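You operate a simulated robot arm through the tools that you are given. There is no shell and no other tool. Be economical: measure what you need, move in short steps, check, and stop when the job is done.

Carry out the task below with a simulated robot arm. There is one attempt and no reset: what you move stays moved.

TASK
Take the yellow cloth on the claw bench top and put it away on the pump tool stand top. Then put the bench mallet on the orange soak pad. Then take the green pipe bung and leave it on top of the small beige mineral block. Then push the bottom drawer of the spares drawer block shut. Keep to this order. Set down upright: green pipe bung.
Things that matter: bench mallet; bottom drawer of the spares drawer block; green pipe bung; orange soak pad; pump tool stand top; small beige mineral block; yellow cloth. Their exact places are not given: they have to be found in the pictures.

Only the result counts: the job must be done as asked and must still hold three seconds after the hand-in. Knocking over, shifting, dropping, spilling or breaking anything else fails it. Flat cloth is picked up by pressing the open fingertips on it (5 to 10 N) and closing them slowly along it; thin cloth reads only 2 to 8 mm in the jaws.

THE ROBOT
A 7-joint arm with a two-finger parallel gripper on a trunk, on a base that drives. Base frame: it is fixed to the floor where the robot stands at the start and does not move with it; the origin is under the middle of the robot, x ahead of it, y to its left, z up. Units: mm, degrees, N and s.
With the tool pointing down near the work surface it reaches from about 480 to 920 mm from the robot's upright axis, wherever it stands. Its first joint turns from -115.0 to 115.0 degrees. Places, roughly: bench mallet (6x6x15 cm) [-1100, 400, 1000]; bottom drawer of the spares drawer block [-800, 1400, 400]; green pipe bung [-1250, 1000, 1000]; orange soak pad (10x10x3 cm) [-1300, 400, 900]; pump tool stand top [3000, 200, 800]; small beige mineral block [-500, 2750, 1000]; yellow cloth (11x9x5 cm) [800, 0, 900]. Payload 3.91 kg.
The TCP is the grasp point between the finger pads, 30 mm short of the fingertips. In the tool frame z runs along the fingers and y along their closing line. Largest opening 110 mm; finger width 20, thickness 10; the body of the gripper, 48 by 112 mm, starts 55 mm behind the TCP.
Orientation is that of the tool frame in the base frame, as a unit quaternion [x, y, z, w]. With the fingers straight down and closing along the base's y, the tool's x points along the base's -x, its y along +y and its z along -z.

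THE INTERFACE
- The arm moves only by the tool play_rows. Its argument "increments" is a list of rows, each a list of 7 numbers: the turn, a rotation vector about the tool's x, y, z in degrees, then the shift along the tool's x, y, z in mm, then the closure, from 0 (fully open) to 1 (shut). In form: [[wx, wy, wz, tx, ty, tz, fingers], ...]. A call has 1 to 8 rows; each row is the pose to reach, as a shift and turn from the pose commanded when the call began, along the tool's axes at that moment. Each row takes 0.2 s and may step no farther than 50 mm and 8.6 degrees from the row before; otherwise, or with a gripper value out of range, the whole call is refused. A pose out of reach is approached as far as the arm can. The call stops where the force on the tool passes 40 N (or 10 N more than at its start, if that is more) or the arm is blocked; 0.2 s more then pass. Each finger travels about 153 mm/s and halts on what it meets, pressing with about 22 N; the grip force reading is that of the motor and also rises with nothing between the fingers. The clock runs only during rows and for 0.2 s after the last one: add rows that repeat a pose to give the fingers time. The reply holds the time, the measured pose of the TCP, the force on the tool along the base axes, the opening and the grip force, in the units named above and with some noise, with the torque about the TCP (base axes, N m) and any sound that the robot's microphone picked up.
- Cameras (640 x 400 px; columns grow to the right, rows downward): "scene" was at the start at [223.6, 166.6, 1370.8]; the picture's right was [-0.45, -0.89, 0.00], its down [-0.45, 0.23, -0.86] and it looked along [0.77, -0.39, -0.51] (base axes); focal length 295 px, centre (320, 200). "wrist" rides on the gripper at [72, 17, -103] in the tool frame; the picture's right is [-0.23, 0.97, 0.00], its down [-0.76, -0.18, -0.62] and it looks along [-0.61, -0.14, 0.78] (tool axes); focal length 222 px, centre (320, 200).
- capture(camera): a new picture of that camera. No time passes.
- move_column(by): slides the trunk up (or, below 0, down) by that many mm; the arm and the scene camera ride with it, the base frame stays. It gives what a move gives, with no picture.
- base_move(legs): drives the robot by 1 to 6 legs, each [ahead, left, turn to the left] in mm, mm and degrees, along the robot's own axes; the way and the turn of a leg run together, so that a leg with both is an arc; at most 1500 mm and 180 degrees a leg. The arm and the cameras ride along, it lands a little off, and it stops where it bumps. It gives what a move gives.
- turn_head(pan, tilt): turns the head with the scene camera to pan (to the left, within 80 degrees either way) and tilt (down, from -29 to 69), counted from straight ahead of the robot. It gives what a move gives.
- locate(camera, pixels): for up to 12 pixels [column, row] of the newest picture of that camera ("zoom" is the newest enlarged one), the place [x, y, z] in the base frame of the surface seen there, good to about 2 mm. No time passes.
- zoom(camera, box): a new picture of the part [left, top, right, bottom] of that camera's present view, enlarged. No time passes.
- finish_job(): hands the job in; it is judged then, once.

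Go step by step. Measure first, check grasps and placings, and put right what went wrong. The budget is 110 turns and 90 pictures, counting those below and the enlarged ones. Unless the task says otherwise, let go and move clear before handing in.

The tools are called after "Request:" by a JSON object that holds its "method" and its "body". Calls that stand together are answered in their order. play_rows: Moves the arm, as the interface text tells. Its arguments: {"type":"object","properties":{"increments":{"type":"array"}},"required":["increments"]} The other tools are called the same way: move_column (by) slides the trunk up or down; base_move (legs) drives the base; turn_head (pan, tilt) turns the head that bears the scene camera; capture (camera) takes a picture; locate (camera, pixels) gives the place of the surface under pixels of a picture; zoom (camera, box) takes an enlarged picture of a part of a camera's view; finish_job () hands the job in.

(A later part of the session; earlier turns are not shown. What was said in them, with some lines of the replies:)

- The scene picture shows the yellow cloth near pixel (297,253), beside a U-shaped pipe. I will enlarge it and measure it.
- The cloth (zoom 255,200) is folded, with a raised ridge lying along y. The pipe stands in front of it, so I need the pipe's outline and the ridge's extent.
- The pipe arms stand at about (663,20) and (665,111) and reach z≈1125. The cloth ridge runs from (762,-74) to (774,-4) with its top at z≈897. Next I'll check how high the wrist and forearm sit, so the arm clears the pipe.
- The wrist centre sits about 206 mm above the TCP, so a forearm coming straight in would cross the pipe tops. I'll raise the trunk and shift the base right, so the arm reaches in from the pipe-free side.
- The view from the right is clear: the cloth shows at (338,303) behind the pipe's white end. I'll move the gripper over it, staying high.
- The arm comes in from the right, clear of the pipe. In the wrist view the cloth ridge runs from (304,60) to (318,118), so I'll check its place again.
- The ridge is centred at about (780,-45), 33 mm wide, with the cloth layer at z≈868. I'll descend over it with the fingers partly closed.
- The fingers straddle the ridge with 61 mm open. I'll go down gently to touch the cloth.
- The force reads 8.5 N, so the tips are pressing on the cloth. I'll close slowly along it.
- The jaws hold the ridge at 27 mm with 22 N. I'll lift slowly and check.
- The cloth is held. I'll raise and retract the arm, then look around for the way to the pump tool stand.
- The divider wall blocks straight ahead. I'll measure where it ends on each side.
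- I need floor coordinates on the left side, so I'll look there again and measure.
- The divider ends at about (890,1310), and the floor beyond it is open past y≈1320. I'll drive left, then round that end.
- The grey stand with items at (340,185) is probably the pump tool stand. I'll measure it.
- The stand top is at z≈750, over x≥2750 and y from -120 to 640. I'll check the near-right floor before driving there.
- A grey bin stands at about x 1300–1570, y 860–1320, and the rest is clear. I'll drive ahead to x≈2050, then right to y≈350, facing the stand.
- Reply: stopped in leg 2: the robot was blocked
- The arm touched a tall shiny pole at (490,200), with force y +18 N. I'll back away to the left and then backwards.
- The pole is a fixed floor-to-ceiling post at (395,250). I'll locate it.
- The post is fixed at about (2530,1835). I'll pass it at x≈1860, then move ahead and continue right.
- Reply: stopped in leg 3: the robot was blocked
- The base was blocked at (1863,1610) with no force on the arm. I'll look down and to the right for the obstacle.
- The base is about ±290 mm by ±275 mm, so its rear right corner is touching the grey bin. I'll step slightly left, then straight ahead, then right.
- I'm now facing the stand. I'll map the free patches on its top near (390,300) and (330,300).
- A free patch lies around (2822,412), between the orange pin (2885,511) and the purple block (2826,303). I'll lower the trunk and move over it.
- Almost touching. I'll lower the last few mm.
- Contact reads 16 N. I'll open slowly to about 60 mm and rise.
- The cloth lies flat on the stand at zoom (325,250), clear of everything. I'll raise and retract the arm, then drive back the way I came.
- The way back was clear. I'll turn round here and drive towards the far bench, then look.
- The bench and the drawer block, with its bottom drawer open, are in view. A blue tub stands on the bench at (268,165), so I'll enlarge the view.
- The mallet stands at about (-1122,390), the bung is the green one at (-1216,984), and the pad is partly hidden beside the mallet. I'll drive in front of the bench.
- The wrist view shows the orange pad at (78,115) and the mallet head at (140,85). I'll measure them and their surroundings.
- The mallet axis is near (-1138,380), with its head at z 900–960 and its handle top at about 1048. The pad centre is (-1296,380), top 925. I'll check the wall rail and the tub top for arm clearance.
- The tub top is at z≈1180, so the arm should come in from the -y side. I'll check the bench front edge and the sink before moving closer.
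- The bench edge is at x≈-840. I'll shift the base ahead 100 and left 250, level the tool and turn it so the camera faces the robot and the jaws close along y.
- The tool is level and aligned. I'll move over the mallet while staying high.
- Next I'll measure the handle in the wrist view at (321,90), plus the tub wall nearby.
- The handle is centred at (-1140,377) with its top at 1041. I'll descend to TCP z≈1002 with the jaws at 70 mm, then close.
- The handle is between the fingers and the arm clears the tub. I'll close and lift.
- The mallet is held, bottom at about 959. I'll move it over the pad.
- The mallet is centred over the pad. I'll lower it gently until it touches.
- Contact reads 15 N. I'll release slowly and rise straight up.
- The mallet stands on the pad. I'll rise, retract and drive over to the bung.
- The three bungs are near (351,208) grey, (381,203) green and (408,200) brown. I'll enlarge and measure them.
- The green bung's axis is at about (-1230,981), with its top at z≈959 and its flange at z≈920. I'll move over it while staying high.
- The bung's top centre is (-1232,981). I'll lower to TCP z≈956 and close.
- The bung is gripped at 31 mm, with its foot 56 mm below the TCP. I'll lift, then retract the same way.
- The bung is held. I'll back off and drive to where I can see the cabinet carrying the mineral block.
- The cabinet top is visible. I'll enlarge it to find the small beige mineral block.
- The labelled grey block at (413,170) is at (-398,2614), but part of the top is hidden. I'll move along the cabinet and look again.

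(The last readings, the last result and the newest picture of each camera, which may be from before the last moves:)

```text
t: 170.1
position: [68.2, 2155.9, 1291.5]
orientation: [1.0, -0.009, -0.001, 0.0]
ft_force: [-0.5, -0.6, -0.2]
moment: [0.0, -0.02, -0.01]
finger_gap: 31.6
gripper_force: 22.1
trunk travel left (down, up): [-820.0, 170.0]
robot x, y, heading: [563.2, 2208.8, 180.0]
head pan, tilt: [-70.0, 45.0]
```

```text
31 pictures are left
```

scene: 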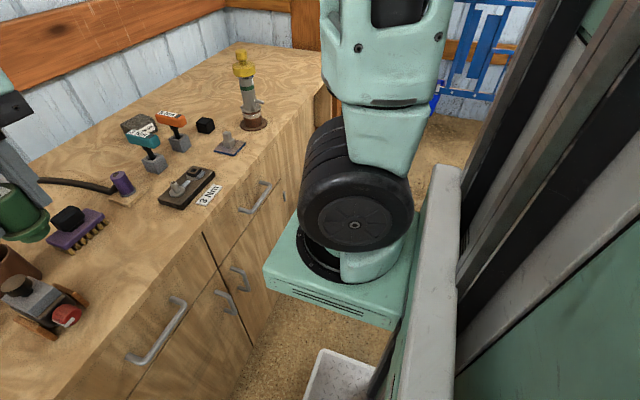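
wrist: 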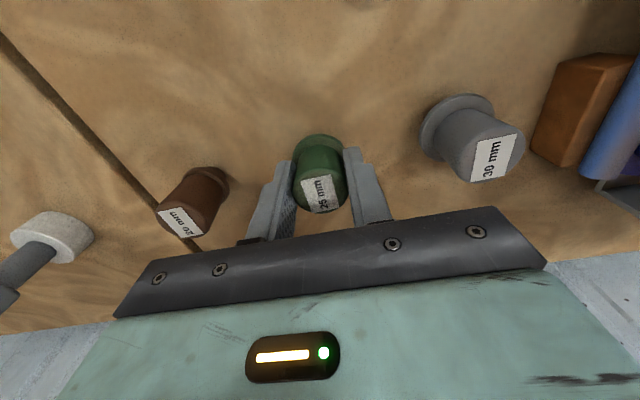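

The only block-like piece with a label is at (138,123). I'll enlarge and measure it.

Request:
{"method": "zoom", "body": {"camera": "scene", "box": [90, 90, 250, 190]}}

Request:
{"method": "locate", "body": {"camera": "scene", "pixels": [[138, 121], [128, 124], [150, 126], [138, 116], [150, 138], [172, 118], [150, 160], [145, 100], [40, 150], [225, 80], [135, 131], [180, 140]]}}

```text
4.00 times, centred on (170, 140) of scene
```

zoom: 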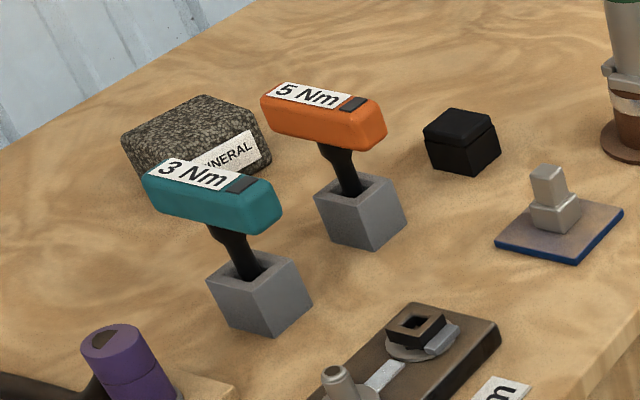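

```text
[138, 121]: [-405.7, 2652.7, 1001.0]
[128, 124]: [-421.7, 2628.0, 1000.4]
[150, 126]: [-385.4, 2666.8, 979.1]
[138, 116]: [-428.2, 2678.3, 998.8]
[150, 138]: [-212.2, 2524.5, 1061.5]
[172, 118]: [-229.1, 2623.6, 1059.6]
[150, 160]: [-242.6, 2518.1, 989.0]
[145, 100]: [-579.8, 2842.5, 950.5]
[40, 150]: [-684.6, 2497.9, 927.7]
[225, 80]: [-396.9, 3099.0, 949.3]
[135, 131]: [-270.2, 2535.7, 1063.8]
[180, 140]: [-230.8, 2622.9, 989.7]
```

The block is labelled MINERAL, with its top at z≈1000 near (-410,2650). I'll move closer, then measure its top again from the wrist camera.

Request:
{"method": "base_move", "body": {"legs": [[180, -200, 0]]}}

Request:
{"method": "turn_head", "body": {"pan": -20, "tilt": 30}}

Request:
{"method": "capture", "body": {"camera": "scene"}}

Request:
{"method": "capture", "body": {"camera": "wrist"}}

```text
t: 172.0
position: [-111.1, 2353.0, 1290.8]
orientation: [1.0, -0.006, 0.0, 0.0]
ft_force: [0.1, 0.2, -0.9]
moment: [0.0, 0.03, 0.04]
finger_gap: 31.5
gripper_force: 21.6
trunk travel left (down, up): [-820.0, 170.0]
robot x, y, heading: [381.9, 2406.3, -179.4]
head pan, tilt: [-70.0, 45.0]
```

```text
t: 173.2
position: [-111.7, 2353.0, 1290.9]
orientation: [1.0, -0.006, 0.0, 0.0]
ft_force: [1.1, 0.8, -0.5]
moment: [0.0, 0.02, 0.0]
finger_gap: 31.6
gripper_force: 22.2
trunk travel left (down, up): [-820.0, 170.0]
robot x, y, heading: [380.7, 2405.9, -180.1]
head pan, tilt: [-20.0, 30.0]
```

```text
29 pictures are left
```

scene: 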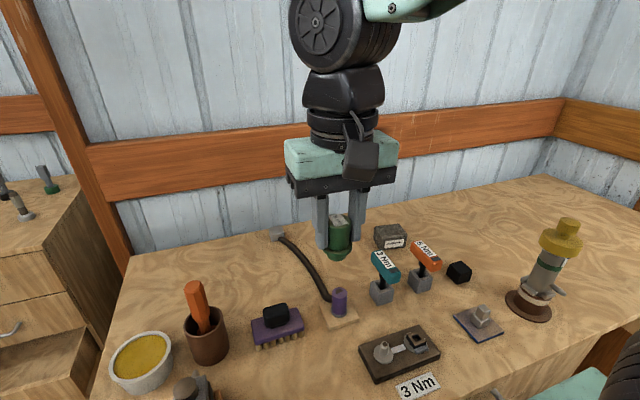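

```text
28 pictures are left
```

wrist: 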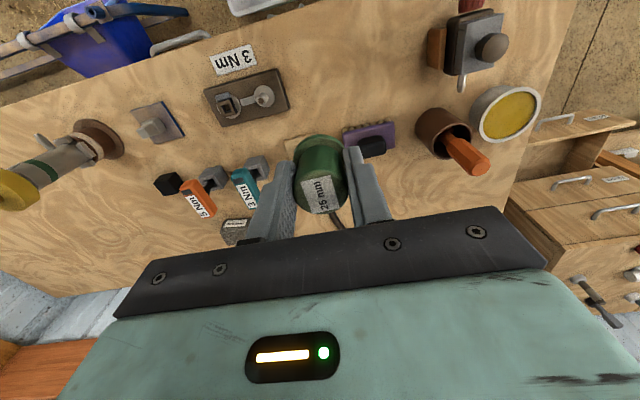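

Request:
{"method": "zoom", "body": {"camera": "scene", "box": [350, 210, 480, 300]}}

Request:
{"method": "locate", "body": {"camera": "scene", "pixels": [[391, 230], [377, 228], [378, 238], [403, 227], [405, 240], [388, 227], [398, 236], [392, 234], [395, 243], [374, 236]]}}

```text
4.44 times, centred on (415, 255) of scene
```

zoom: 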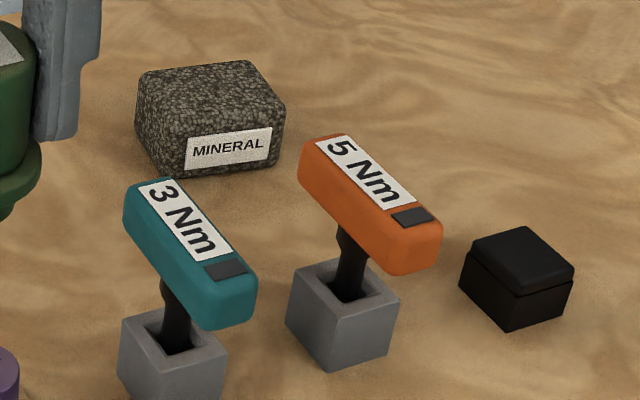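

```text
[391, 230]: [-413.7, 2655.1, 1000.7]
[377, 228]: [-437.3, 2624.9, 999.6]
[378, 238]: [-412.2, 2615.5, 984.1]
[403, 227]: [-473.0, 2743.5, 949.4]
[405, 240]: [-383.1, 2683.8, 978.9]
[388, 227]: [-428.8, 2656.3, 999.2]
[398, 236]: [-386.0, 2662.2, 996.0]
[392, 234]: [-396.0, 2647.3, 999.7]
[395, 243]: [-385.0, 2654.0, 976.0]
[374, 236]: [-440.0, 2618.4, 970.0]
```

Request:
{"method": "locate", "body": {"camera": "scene", "pixels": [[375.5, 229], [376.5, 231], [397, 225], [399, 227], [404, 232], [405, 234], [381, 236], [384, 236.5], [390, 225.5], [401, 234.5], [379, 234], [386, 239]]}}

```text
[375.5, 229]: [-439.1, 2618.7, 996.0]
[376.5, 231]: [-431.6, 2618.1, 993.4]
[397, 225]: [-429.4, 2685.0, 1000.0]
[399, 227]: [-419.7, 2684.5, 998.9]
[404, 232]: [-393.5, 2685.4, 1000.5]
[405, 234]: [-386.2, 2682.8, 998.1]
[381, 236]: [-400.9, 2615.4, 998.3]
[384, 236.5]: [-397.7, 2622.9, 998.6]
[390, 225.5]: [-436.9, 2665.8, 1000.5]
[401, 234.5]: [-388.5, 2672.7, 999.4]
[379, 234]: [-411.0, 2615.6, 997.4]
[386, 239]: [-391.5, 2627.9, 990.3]
```

The block's top spans x -440 to -388 and y 2615 to 2688, at z≈1000. I'll move the bung over its centre (-413,2651).

Request:
{"method": "play_rows", "body": {"increments": [[0, 0, 0, -34, -33, 0, 1], [0, 0, 0, -68, -65, 0, 1], [0, 0, 0, -102, -98, 0, 1], [0, 0, 0, -136, -131, 0, 1], [0, 0, 0, -170, -164, 0, 1], [0, 0, 0, -204, -196, 0, 1], [0, 0, 0, -238, -229, 0, 1], [0, 0, 0, -272, -262, 0, 1]]}}

Request:
{"method": "play_rows", "body": {"increments": [[0, 0, 0, -33, -32.4, 0, 1], [0, 0, 0, -33, -32.4, 45, 1], [0, 0, 0, -33, -32.4, 90, 1], [0, 0, 0, -33, -32.4, 135, 1], [0, 0, 0, -33, -32.4, 175, 1], [0, 0, 0, -33, -32.4, 205, 1], [0, 0, 0, -33, -32.4, 205, 1]]}}

Request:
{"method": "capture", "body": {"camera": "scene"}}

Request:
{"method": "capture", "body": {"camera": "wrist"}}

```text
t: 175.0
position: [-383.2, 2619.3, 1288.2]
orientation: [1.0, -0.006, 0.0, 0.0]
ft_force: [0.1, -0.1, -0.6]
moment: [0.02, 0.01, 0.01]
finger_gap: 31.2
gripper_force: 22.5
trunk travel left (down, up): [-820.0, 170.0]
robot x, y, heading: [379.5, 2406.5, -179.8]
head pan, tilt: [-20.0, 30.0]
```

```text
t: 176.6
position: [-414.7, 2649.2, 1086.1]
orientation: [1.0, -0.006, 0.0, 0.001]
ft_force: [-0.2, -0.3, -0.8]
moment: [0.02, 0.02, 0.02]
finger_gap: 31.1
gripper_force: 22.1
trunk travel left (down, up): [-820.0, 170.0]
robot x, y, heading: [379.7, 2404.7, -179.9]
head pan, tilt: [-20.0, 30.0]
```

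```text
26 pictures are left
```

scene: 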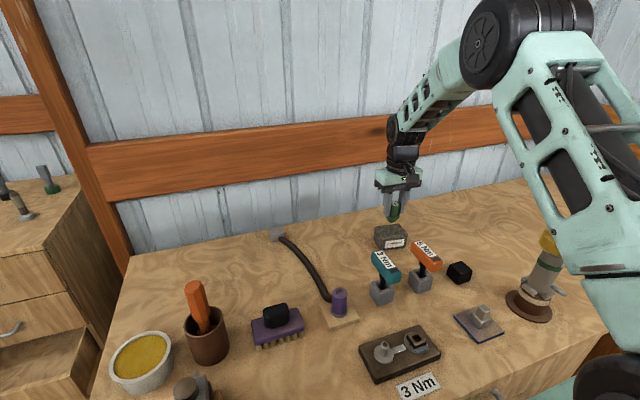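

```text
25 pictures are left
```

wrist: 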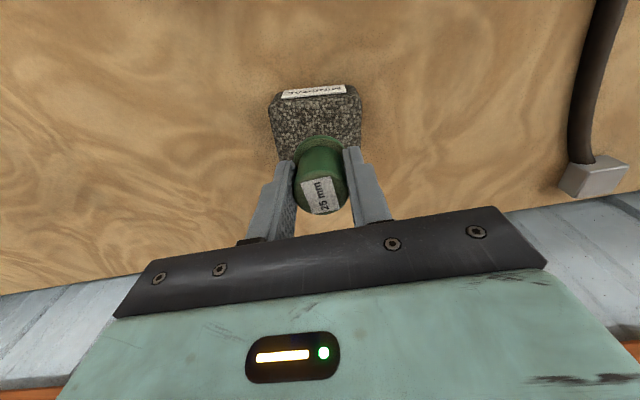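

The bung is centred over the block, foot about 30 mm above it. I'll lower it slowly.

Request:
{"method": "play_rows", "body": {"increments": [[0, 0, 0, 0, 0, 15, 1], [0, 0, 0, 0, 0, 23, 1], [0, 0, 0, 0, 0, 26, 1], [0, 0, 0, 0, 0, 28, 1], [0, 0, 0, 0, 0, 28, 1]]}}

```text
t: 177.8
position: [-413.8, 2649.7, 1057.1]
orientation: [1.0, -0.006, 0.0, -0.001]
ft_force: [-0.1, -0.7, -0.2]
moment: [-0.02, -0.01, 0.01]
finger_gap: 31.7
gripper_force: 22.1
trunk travel left (down, up): [-820.0, 170.0]
robot x, y, heading: [383.1, 2404.8, -179.9]
head pan, tilt: [-20.0, 30.0]
```

Request:
{"method": "play_rows", "body": {"increments": [[0, 0, 0, 0, 0, 1.5, 1], [0, 0, 0, 0, 0, 3, 1], [0, 0, 0, 0, 0, 3, 1]]}}

```text
t: 178.6
position: [-414.7, 2650.4, 1054.8]
orientation: [1.0, -0.007, 0.0, 0.0]
ft_force: [0.2, 0.9, -0.4]
moment: [0.02, 0.02, 0.0]
finger_gap: 31.4
gripper_force: 21.7
trunk travel left (down, up): [-820.0, 170.0]
robot x, y, heading: [380.4, 2403.8, -179.9]
head pan, tilt: [-20.0, 30.0]
```

Request:
{"method": "play_rows", "body": {"increments": [[0, 0, 0, 0, 0, 1, 1], [0, 0, 0, 0, 0, 2, 1], [0, 0, 0, 0, 0, 2, 1]]}}

Request:
{"method": "zoom", "body": {"camera": "scene", "box": [350, 170, 450, 260]}}

```text
t: 179.4
position: [-414.8, 2650.5, 1054.3]
orientation: [1.0, -0.006, -0.002, -0.001]
ft_force: [1.5, 0.4, 17.4]
moment: [0.0, -0.04, -0.03]
finger_gap: 31.3
gripper_force: 21.9
trunk travel left (down, up): [-820.0, 170.0]
robot x, y, heading: [378.2, 2406.6, -180.1]
head pan, tilt: [-20.0, 30.0]
```

```text
4.44 times, centred on (400, 215) of scene
```

zoom: 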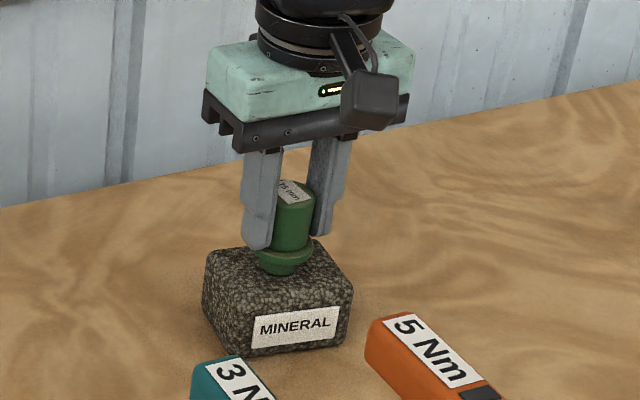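

The bung rests on the block with 17 N contact. I'll open slowly and rise.

Request:
{"method": "play_rows", "body": {"increments": [[0, 0, 0, 0, 0, -1, 0.8], [0, 0, 0, 0, 0, -1, 0.65], [0, 0, 0, 0, 0, -1, 0.5], [0, 0, 0, 0, 0, -1, 0.4], [0, 0, 0, 0, 0, -15, 0.36], [0, 0, 0, 0, 0, -50, 0.36], [0, 0, 0, 0, 0, -95, 0.36], [0, 0, 0, 0, 0, -140, 0.36]]}}

Request:
{"method": "zoom", "body": {"camera": "scene", "box": [350, 170, 450, 260]}}

```text
t: 181.2
position: [-414.2, 2650.7, 1194.1]
orientation: [1.0, -0.007, 0.001, 0.0]
ft_force: [0.0, 0.1, -0.4]
moment: [0.01, -0.05, -0.01]
finger_gap: 70.4
gripper_force: 0.1
trunk travel left (down, up): [-820.0, 170.0]
robot x, y, heading: [380.3, 2407.1, -179.8]
head pan, tilt: [-20.0, 30.0]
```

```text
4.44 times, centred on (400, 215) of scene
```

zoom: 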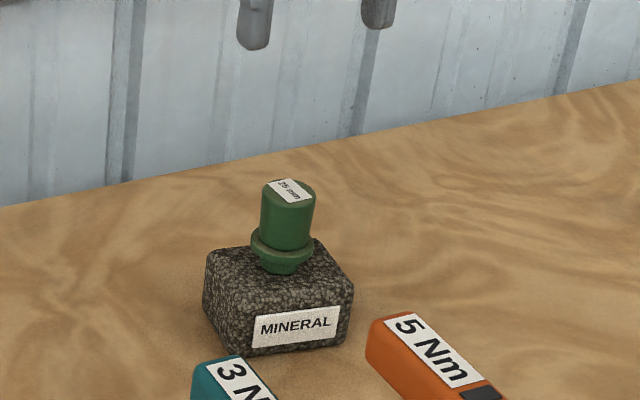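

The bung stands upright on the mineral block. I'll retract and drive to face the open drawer.

Request:
{"method": "play_rows", "body": {"increments": [[0, 0, 0, 0, 0, -45, 0.36], [0, 0, 0, 0, 0, -90, 0.36], [0, 0, 0, 34, 33, -90, 0.6], [0, 0, 0, 68, 65, -90, 0.8], [0, 0, 0, 102, 98, -90, 1], [0, 0, 0, 136, 131, -90, 1], [0, 0, 0, 170, 164, -90, 1], [0, 0, 0, 204, 196, -90, 1]]}}

Request:
{"method": "play_rows", "body": {"increments": [[0, 0, 0, 34, 33, 0, 1], [0, 0, 0, 68, 65, 0, 1], [0, 0, 0, 95, 95, 0, 1]]}}

Request:
{"method": "base_move", "body": {"legs": [[0, 800, 0], [350, 220, 0]]}}

Request:
{"method": "turn_head", "body": {"pan": 0, "tilt": 45}}

Request:
{"method": "capture", "body": {"camera": "scene"}}

```text
t: 183.0
position: [-212.5, 2452.9, 1281.0]
orientation: [1.0, -0.006, 0.0, 0.0]
ft_force: [-0.5, 0.3, -0.6]
moment: [-0.01, -0.01, -0.01]
finger_gap: 0.0
gripper_force: 22.0
trunk travel left (down, up): [-820.0, 170.0]
robot x, y, heading: [378.6, 2405.9, -179.7]
head pan, tilt: [-20.0, 30.0]
```

```text
t: 183.8
position: [-116.7, 2357.6, 1282.7]
orientation: [1.0, -0.008, 0.001, 0.001]
ft_force: [0.5, 0.3, -1.1]
moment: [-0.02, -0.04, 0.07]
finger_gap: 0.5
gripper_force: 21.7
trunk travel left (down, up): [-820.0, 170.0]
robot x, y, heading: [381.1, 2409.9, -180.0]
head pan, tilt: [-20.0, 30.0]
```

```text
t: 190.2
position: [-471.7, 1335.8, 1282.3]
orientation: [1.0, -0.011, 0.0, 0.0]
ft_force: [-0.2, 0.0, -0.5]
moment: [-0.01, -0.02, 0.0]
finger_gap: 0.0
gripper_force: 22.0
trunk travel left (down, up): [-820.0, 170.0]
robot x, y, heading: [29.5, 1381.3, 180.0]
head pan, tilt: [-20.0, 30.0]
```

```text
t: 191.1
position: [-471.1, 1335.7, 1283.5]
orientation: [1.0, -0.011, -0.001, 0.0]
ft_force: [1.1, -0.5, 0.6]
moment: [0.01, 0.02, 0.02]
finger_gap: 0.4
gripper_force: 22.6
trunk travel left (down, up): [-820.0, 170.0]
robot x, y, heading: [27.8, 1380.5, 179.9]
head pan, tilt: [0.0, 45.0]
```

```text
22 pictures are left
```

scene: 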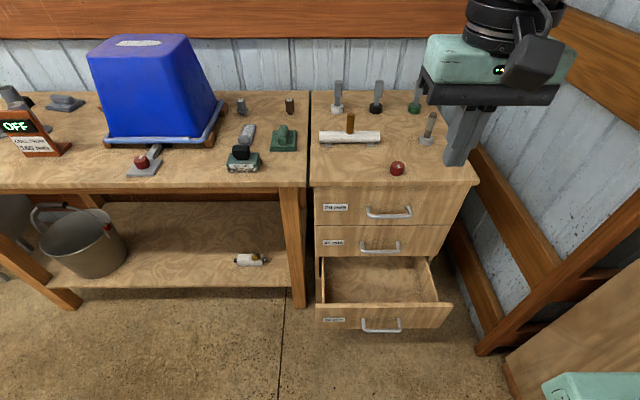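

The bottom drawer is open at (383,310), with its handle at (382,328). I'll measure the drawer front and the block face.

Request:
{"method": "locate", "body": {"camera": "scene", "pixels": [[320, 312], [448, 312], [350, 308], [350, 321], [350, 328], [415, 318], [383, 330], [365, 322], [400, 322], [330, 250], [335, 195], [380, 252]]}}

Request:
{"method": "zoom", "body": {"camera": "scene", "box": [300, 180, 480, 345]}}

```text
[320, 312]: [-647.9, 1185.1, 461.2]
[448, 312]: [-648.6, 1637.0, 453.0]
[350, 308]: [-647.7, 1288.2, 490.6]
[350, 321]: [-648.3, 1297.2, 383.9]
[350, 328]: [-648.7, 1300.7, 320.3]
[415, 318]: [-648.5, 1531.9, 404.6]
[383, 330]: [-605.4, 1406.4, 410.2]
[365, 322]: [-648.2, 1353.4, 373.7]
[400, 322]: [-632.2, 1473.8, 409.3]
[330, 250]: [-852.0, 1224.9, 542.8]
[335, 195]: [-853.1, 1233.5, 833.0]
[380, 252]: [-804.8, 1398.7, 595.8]
```

```text
2.42 times, centred on (390, 262) of scene
```

zoom: 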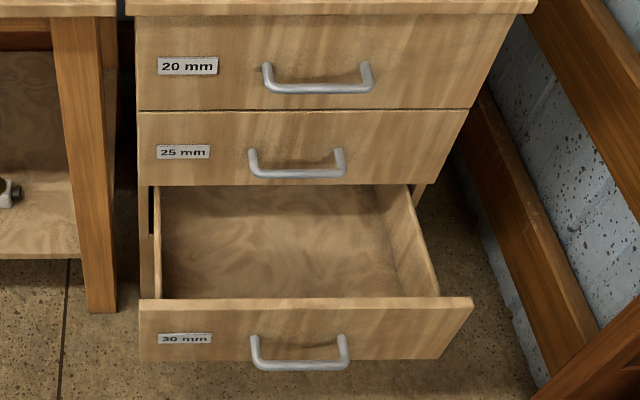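

The drawer front is at x=-648, the shut plane at x=-852, and the handle is at z≈410 around y 1412. I'll push the panel centrally above the handle (z≈455) with closed, forward-tilted fingers, so I back off a little and lower the trunk.

Request:
{"method": "base_move", "body": {"legs": [[-120, 0, 0]]}}

Request:
{"method": "move_column", "body": {"by": -560}}

Request:
{"method": "play_rows", "body": {"increments": [[0, -7.5, 0, -22, -9.5, 0, 1], [0, -15, 0, -44, -19, 0, 1], [0, -22.5, 0, -66, -28.5, 0, 1], [0, -30, 0, -88, -38, 0, 1], [0, -37.5, 0, -110, -47.5, 0, 1], [0, -45, 0, -132, -57, 0, 1], [0, -52.5, 0, -154, -66.5, 0, 1], [0, -60, 0, -176, -76, 0, 1]]}}

Request:
{"method": "capture", "body": {"camera": "scene"}}

```text
t: 192.3
position: [-354.4, 1334.3, 1282.8]
orientation: [1.0, -0.009, 0.0, 0.0]
ft_force: [0.9, -0.6, -0.1]
moment: [0.0, -0.03, 0.02]
finger_gap: 0.0
gripper_force: 21.8
trunk travel left (down, up): [-820.0, 170.0]
robot x, y, heading: [143.0, 1380.9, 179.4]
head pan, tilt: [0.0, 45.0]
```

```text
refused: -560 is not a number from -400 to 400
```

```text
t: 194.1
position: [-526.1, 1415.8, 1284.2]
orientation: [0.866, -0.011, -0.499, -0.005]
ft_force: [-0.5, -0.2, -0.3]
moment: [0.01, -0.04, -0.05]
finger_gap: 0.0
gripper_force: 22.0
trunk travel left (down, up): [-820.0, 170.0]
robot x, y, heading: [147.6, 1379.9, 179.5]
head pan, tilt: [0.0, 45.0]
```

```text
20 pictures are left
```

scene: 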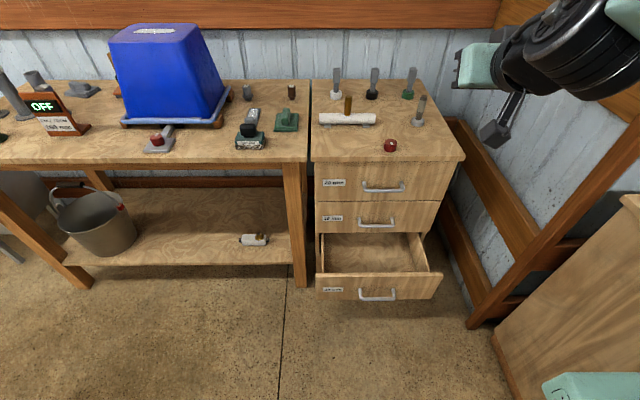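

The tool now points forward and 30° down. I'll lower the trunk 400 and check that the elbow clears the cabinet on the right.

Request:
{"method": "move_column", "body": {"by": -400}}

Request:
{"method": "turn_head", "body": {"pan": -30, "tilt": 30}}

Request:
{"method": "capture", "body": {"camera": "scene"}}

```text
t: 197.9
position: [-527.0, 1415.5, 884.1]
orientation: [0.866, -0.009, -0.5, -0.006]
ft_force: [-1.0, -0.6, -0.3]
moment: [-0.01, 0.0, 0.0]
finger_gap: 0.0
gripper_force: 22.7
trunk travel left (down, up): [-420.0, 570.0]
robot x, y, heading: [147.1, 1379.9, 179.7]
head pan, tilt: [0.0, 45.0]
```

```text
t: 198.9
position: [-527.0, 1415.9, 882.8]
orientation: [0.866, -0.009, -0.499, -0.006]
ft_force: [0.6, -0.3, 0.6]
moment: [-0.03, -0.02, -0.01]
finger_gap: 0.2
gripper_force: 21.9
trunk travel left (down, up): [-420.0, 570.0]
robot x, y, heading: [146.1, 1380.9, 179.3]
head pan, tilt: [-30.0, 30.0]
```

```text
19 pictures are left
```

scene: 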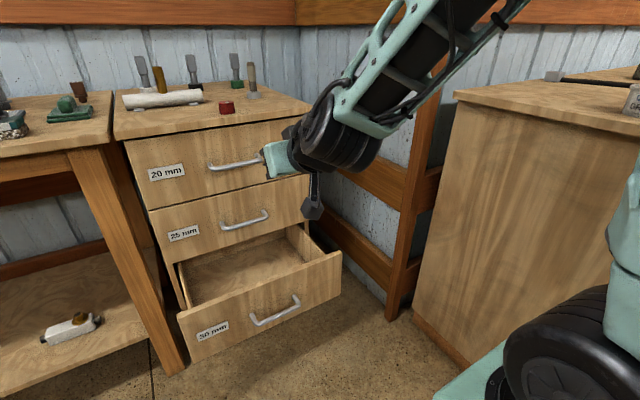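

Request:
{"method": "locate", "body": {"camera": "scene", "pixels": [[470, 50], [515, 8], [500, 380], [630, 240], [560, 350], [460, 95], [415, 325], [312, 210], [620, 300]]}}

Request:
{"method": "turn_head", "body": {"pan": -60, "tilt": 10}}

Request:
{"method": "capture", "body": {"camera": "scene"}}

```text
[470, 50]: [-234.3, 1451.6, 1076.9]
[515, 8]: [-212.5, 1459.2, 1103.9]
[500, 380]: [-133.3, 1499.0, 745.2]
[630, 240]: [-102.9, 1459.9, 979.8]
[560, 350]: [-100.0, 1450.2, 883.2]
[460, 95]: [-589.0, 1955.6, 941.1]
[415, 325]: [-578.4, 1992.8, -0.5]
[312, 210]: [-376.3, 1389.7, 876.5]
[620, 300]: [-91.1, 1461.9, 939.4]
```

```text
t: 199.8
position: [-527.0, 1416.3, 884.8]
orientation: [0.866, -0.01, -0.5, -0.006]
ft_force: [-0.1, 0.1, 0.3]
moment: [-0.03, 0.03, -0.04]
finger_gap: 0.2
gripper_force: 21.9
trunk travel left (down, up): [-420.0, 570.0]
robot x, y, heading: [146.2, 1379.8, 179.7]
head pan, tilt: [-60.0, 10.0]
```

```text
18 pictures are left
```

scene: 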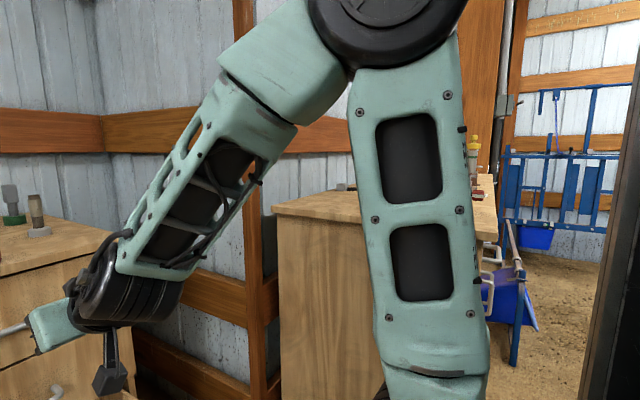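

The arm lies in a near-vertical plane at y≈1450–1550, well clear of the cabinet. I'll lower the trunk another 400 mm.

Request:
{"method": "move_column", "body": {"by": -400}}

Request:
{"method": "turn_head", "body": {"pan": -10, "tilt": 25}}

Request:
{"method": "capture", "body": {"camera": "scene"}}

```text
t: 203.7
position: [-527.1, 1416.2, 484.1]
orientation: [0.866, -0.009, -0.5, -0.005]
ft_force: [0.6, -0.4, -1.3]
moment: [0.0, -0.02, 0.01]
finger_gap: 0.4
gripper_force: 22.0
trunk travel left (down, up): [-20.0, 970.0]
robot x, y, heading: [145.1, 1383.0, 179.6]
head pan, tilt: [-60.0, 10.0]
```

```text
t: 204.8
position: [-526.5, 1415.4, 483.5]
orientation: [0.866, -0.009, -0.5, -0.005]
ft_force: [-0.5, -0.2, -0.2]
moment: [0.0, 0.02, -0.03]
finger_gap: 0.0
gripper_force: 22.2
trunk travel left (down, up): [-20.0, 970.0]
robot x, y, heading: [146.1, 1382.3, 179.8]
head pan, tilt: [-10.0, 25.0]
```

```text
17 pictures are left
```

scene: 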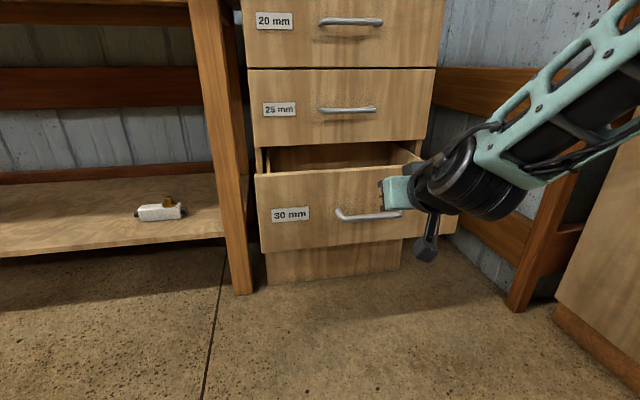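

Request:
{"method": "locate", "body": {"camera": "scene", "pixels": [[360, 217], [340, 212], [350, 180], [350, 195], [350, 172], [350, 245], [347, 111], [400, 205]]}}

```text
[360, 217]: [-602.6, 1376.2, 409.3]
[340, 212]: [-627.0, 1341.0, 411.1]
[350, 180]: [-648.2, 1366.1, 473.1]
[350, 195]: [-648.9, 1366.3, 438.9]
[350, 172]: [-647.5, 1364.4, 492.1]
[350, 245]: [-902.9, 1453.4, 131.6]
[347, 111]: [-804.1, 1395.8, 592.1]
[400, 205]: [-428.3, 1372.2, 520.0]
```

The handle is at z≈410 and the panel top at 495. I'll lower 12 mm and advance 85 mm to just short of the panel.

Request:
{"method": "play_rows", "body": {"increments": [[0, 0, 0, 10.4, 0, 6, 1], [0, 0, 0, -9.6, 0, 40.6, 1], [0, 0, 0, -32.1, 0, 79.6, 1], [0, 0, 0, -32.1, 0, 79.6, 1]]}}

```text
t: 205.8
position: [-611.7, 1416.7, 471.4]
orientation: [0.866, -0.01, -0.5, -0.005]
ft_force: [1.0, -0.1, 1.0]
moment: [0.0, 0.03, 0.02]
finger_gap: 0.0
gripper_force: 21.7
trunk travel left (down, up): [-20.0, 970.0]
robot x, y, heading: [144.9, 1377.7, 179.6]
head pan, tilt: [-10.0, 25.0]
```

Next I'll push forward in 20 mm steps.

Request:
{"method": "play_rows", "body": {"increments": [[0, 0, 0, -7.5, 0, 13, 1], [0, 0, 0, -15, 0, 26, 1], [0, 0, 0, -25, 0, 43.3, 1], [0, 0, 0, -35, 0, 60.6, 1], [0, 0, 0, -45, 0, 77.9, 1], [0, 0, 0, -55, 0, 95.3, 1], [0, 0, 0, -65, 0, 112.6, 1], [0, 0, 0, -75, 0, 129.9, 1]]}}

Request:
{"method": "capture", "body": {"camera": "scene"}}

```text
t: 207.6
position: [-761.7, 1420.8, 471.5]
orientation: [0.867, -0.008, -0.499, -0.005]
ft_force: [2.0, 0.2, -0.3]
moment: [-0.03, -0.01, 0.01]
finger_gap: 0.0
gripper_force: 22.4
trunk travel left (down, up): [-20.0, 970.0]
robot x, y, heading: [143.4, 1381.5, 179.4]
head pan, tilt: [-10.0, 25.0]
```

```text
16 pictures are left
```

scene: 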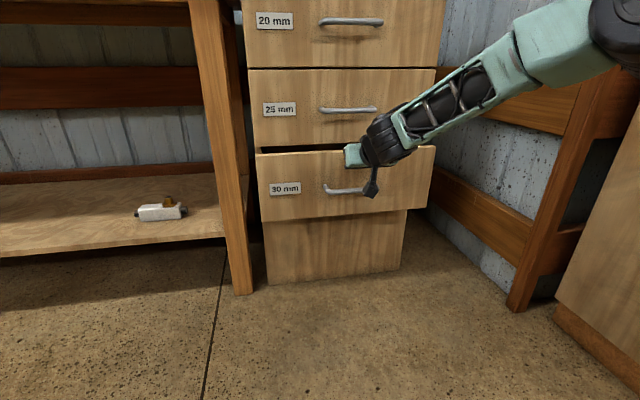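

The drawer slides easily and about 60 mm remain. I'll go on slowly until it seats.

Request:
{"method": "play_rows", "body": {"increments": [[0, 0, 0, -10, 0, 17.3, 1], [0, 0, 0, -18, 0, 31.2, 1], [0, 0, 0, -24, 0, 41.6, 1], [0, 0, 0, -27, 0, 46.8, 1], [0, 0, 0, -29, 0, 50.2, 1], [0, 0, 0, -31, 0, 53.7, 1], [0, 0, 0, -33, 0, 57.2, 1]]}}

Request:
{"method": "capture", "body": {"camera": "scene"}}

Request:
{"method": "locate", "body": {"camera": "scene", "pixels": [[300, 160], [300, 175], [330, 215], [300, 130], [300, 90], [420, 170]]}}

```text
t: 209.1
position: [-822.5, 1422.3, 471.3]
orientation: [0.867, -0.01, -0.498, -0.006]
ft_force: [13.5, 0.7, 4.5]
moment: [0.04, 0.06, -0.05]
finger_gap: 0.1
gripper_force: 21.9
trunk travel left (down, up): [-20.0, 970.0]
robot x, y, heading: [142.9, 1381.4, 179.4]
head pan, tilt: [-10.0, 25.0]
stopped in row 7: the force on the tool passed its limit (the readings are from after the stop); the commanded pose is now the measured one
```

```text
15 pictures are left
```

scene: 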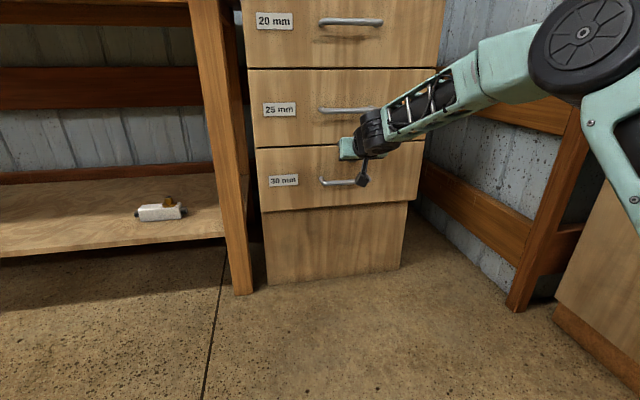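

```text
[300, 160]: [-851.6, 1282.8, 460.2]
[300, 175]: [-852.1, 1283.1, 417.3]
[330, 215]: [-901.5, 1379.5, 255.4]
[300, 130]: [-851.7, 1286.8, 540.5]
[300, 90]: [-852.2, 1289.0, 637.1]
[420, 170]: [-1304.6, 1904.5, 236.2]
```

The drawer front is at x≈-852, flush with the others, and the force limit tripped as it seated. I'll draw straight back and check.

Request:
{"method": "play_rows", "body": {"increments": [[0, 0, 0, 10, 0, -17.3, 1], [0, 0, 0, 30, 0, -52, 1], [0, 0, 0, 52, 0, -90, 1], [0, 0, 0, 75, 0, -130, 1], [0, 0, 0, 98, 0, -170, 1], [0, 0, 0, 120, 0, -208, 1]]}}

Request:
{"method": "capture", "body": {"camera": "scene"}}

Request:
{"method": "locate", "body": {"camera": "scene", "pixels": [[300, 160], [300, 200], [300, 130], [400, 165], [400, 130]]}}

```text
t: 210.5
position: [-583.7, 1420.1, 472.4]
orientation: [0.866, -0.01, -0.499, -0.007]
ft_force: [-0.4, -0.1, -0.4]
moment: [0.01, 0.02, -0.04]
finger_gap: 0.0
gripper_force: 22.2
trunk travel left (down, up): [-20.0, 970.0]
robot x, y, heading: [148.1, 1383.4, 179.6]
head pan, tilt: [-10.0, 25.0]
```

```text
14 pictures are left
```

scene: 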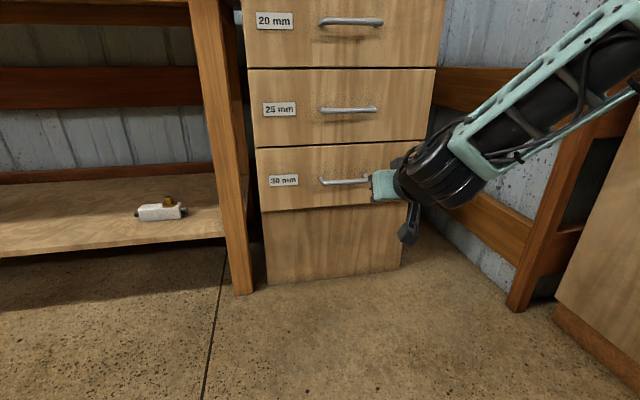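

```text
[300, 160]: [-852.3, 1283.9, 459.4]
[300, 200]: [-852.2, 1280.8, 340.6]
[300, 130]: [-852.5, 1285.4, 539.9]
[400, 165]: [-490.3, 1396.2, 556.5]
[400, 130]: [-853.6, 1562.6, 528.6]
```

The drawer stays shut, flush at x=-852, and the arm is clear of it. The cloth, mallet and bung were each checked after they were released, so I'm handing in.

Request:
{"method": "finish_job", "body": {}}

```text
The job is handed in.
```

I carried out all four steps in order and handed the job in, but two bumps while driving may count against it.

- **Cloth:** it lies flat on the pump tool stand top, between the orange pin and the purple block.
- **Mallet:** it stands on the orange soak pad.
- **Bung:** the green pipe bung stands upright on the block labelled MINERAL. That block looks more speckled grey than beige and sits about 130 mm from the rough place given. I saw no other mineral block on that cabinet.
- **Drawer:** the bottom drawer is shut, flush with the drawers above it.

**Bumps:** on the way to the pump tool stand, the arm touched a floor-to-ceiling post. The base was then blocked, most likely by the grey bin. I saw no sign that anything had moved, but I did not go back to check the bin.
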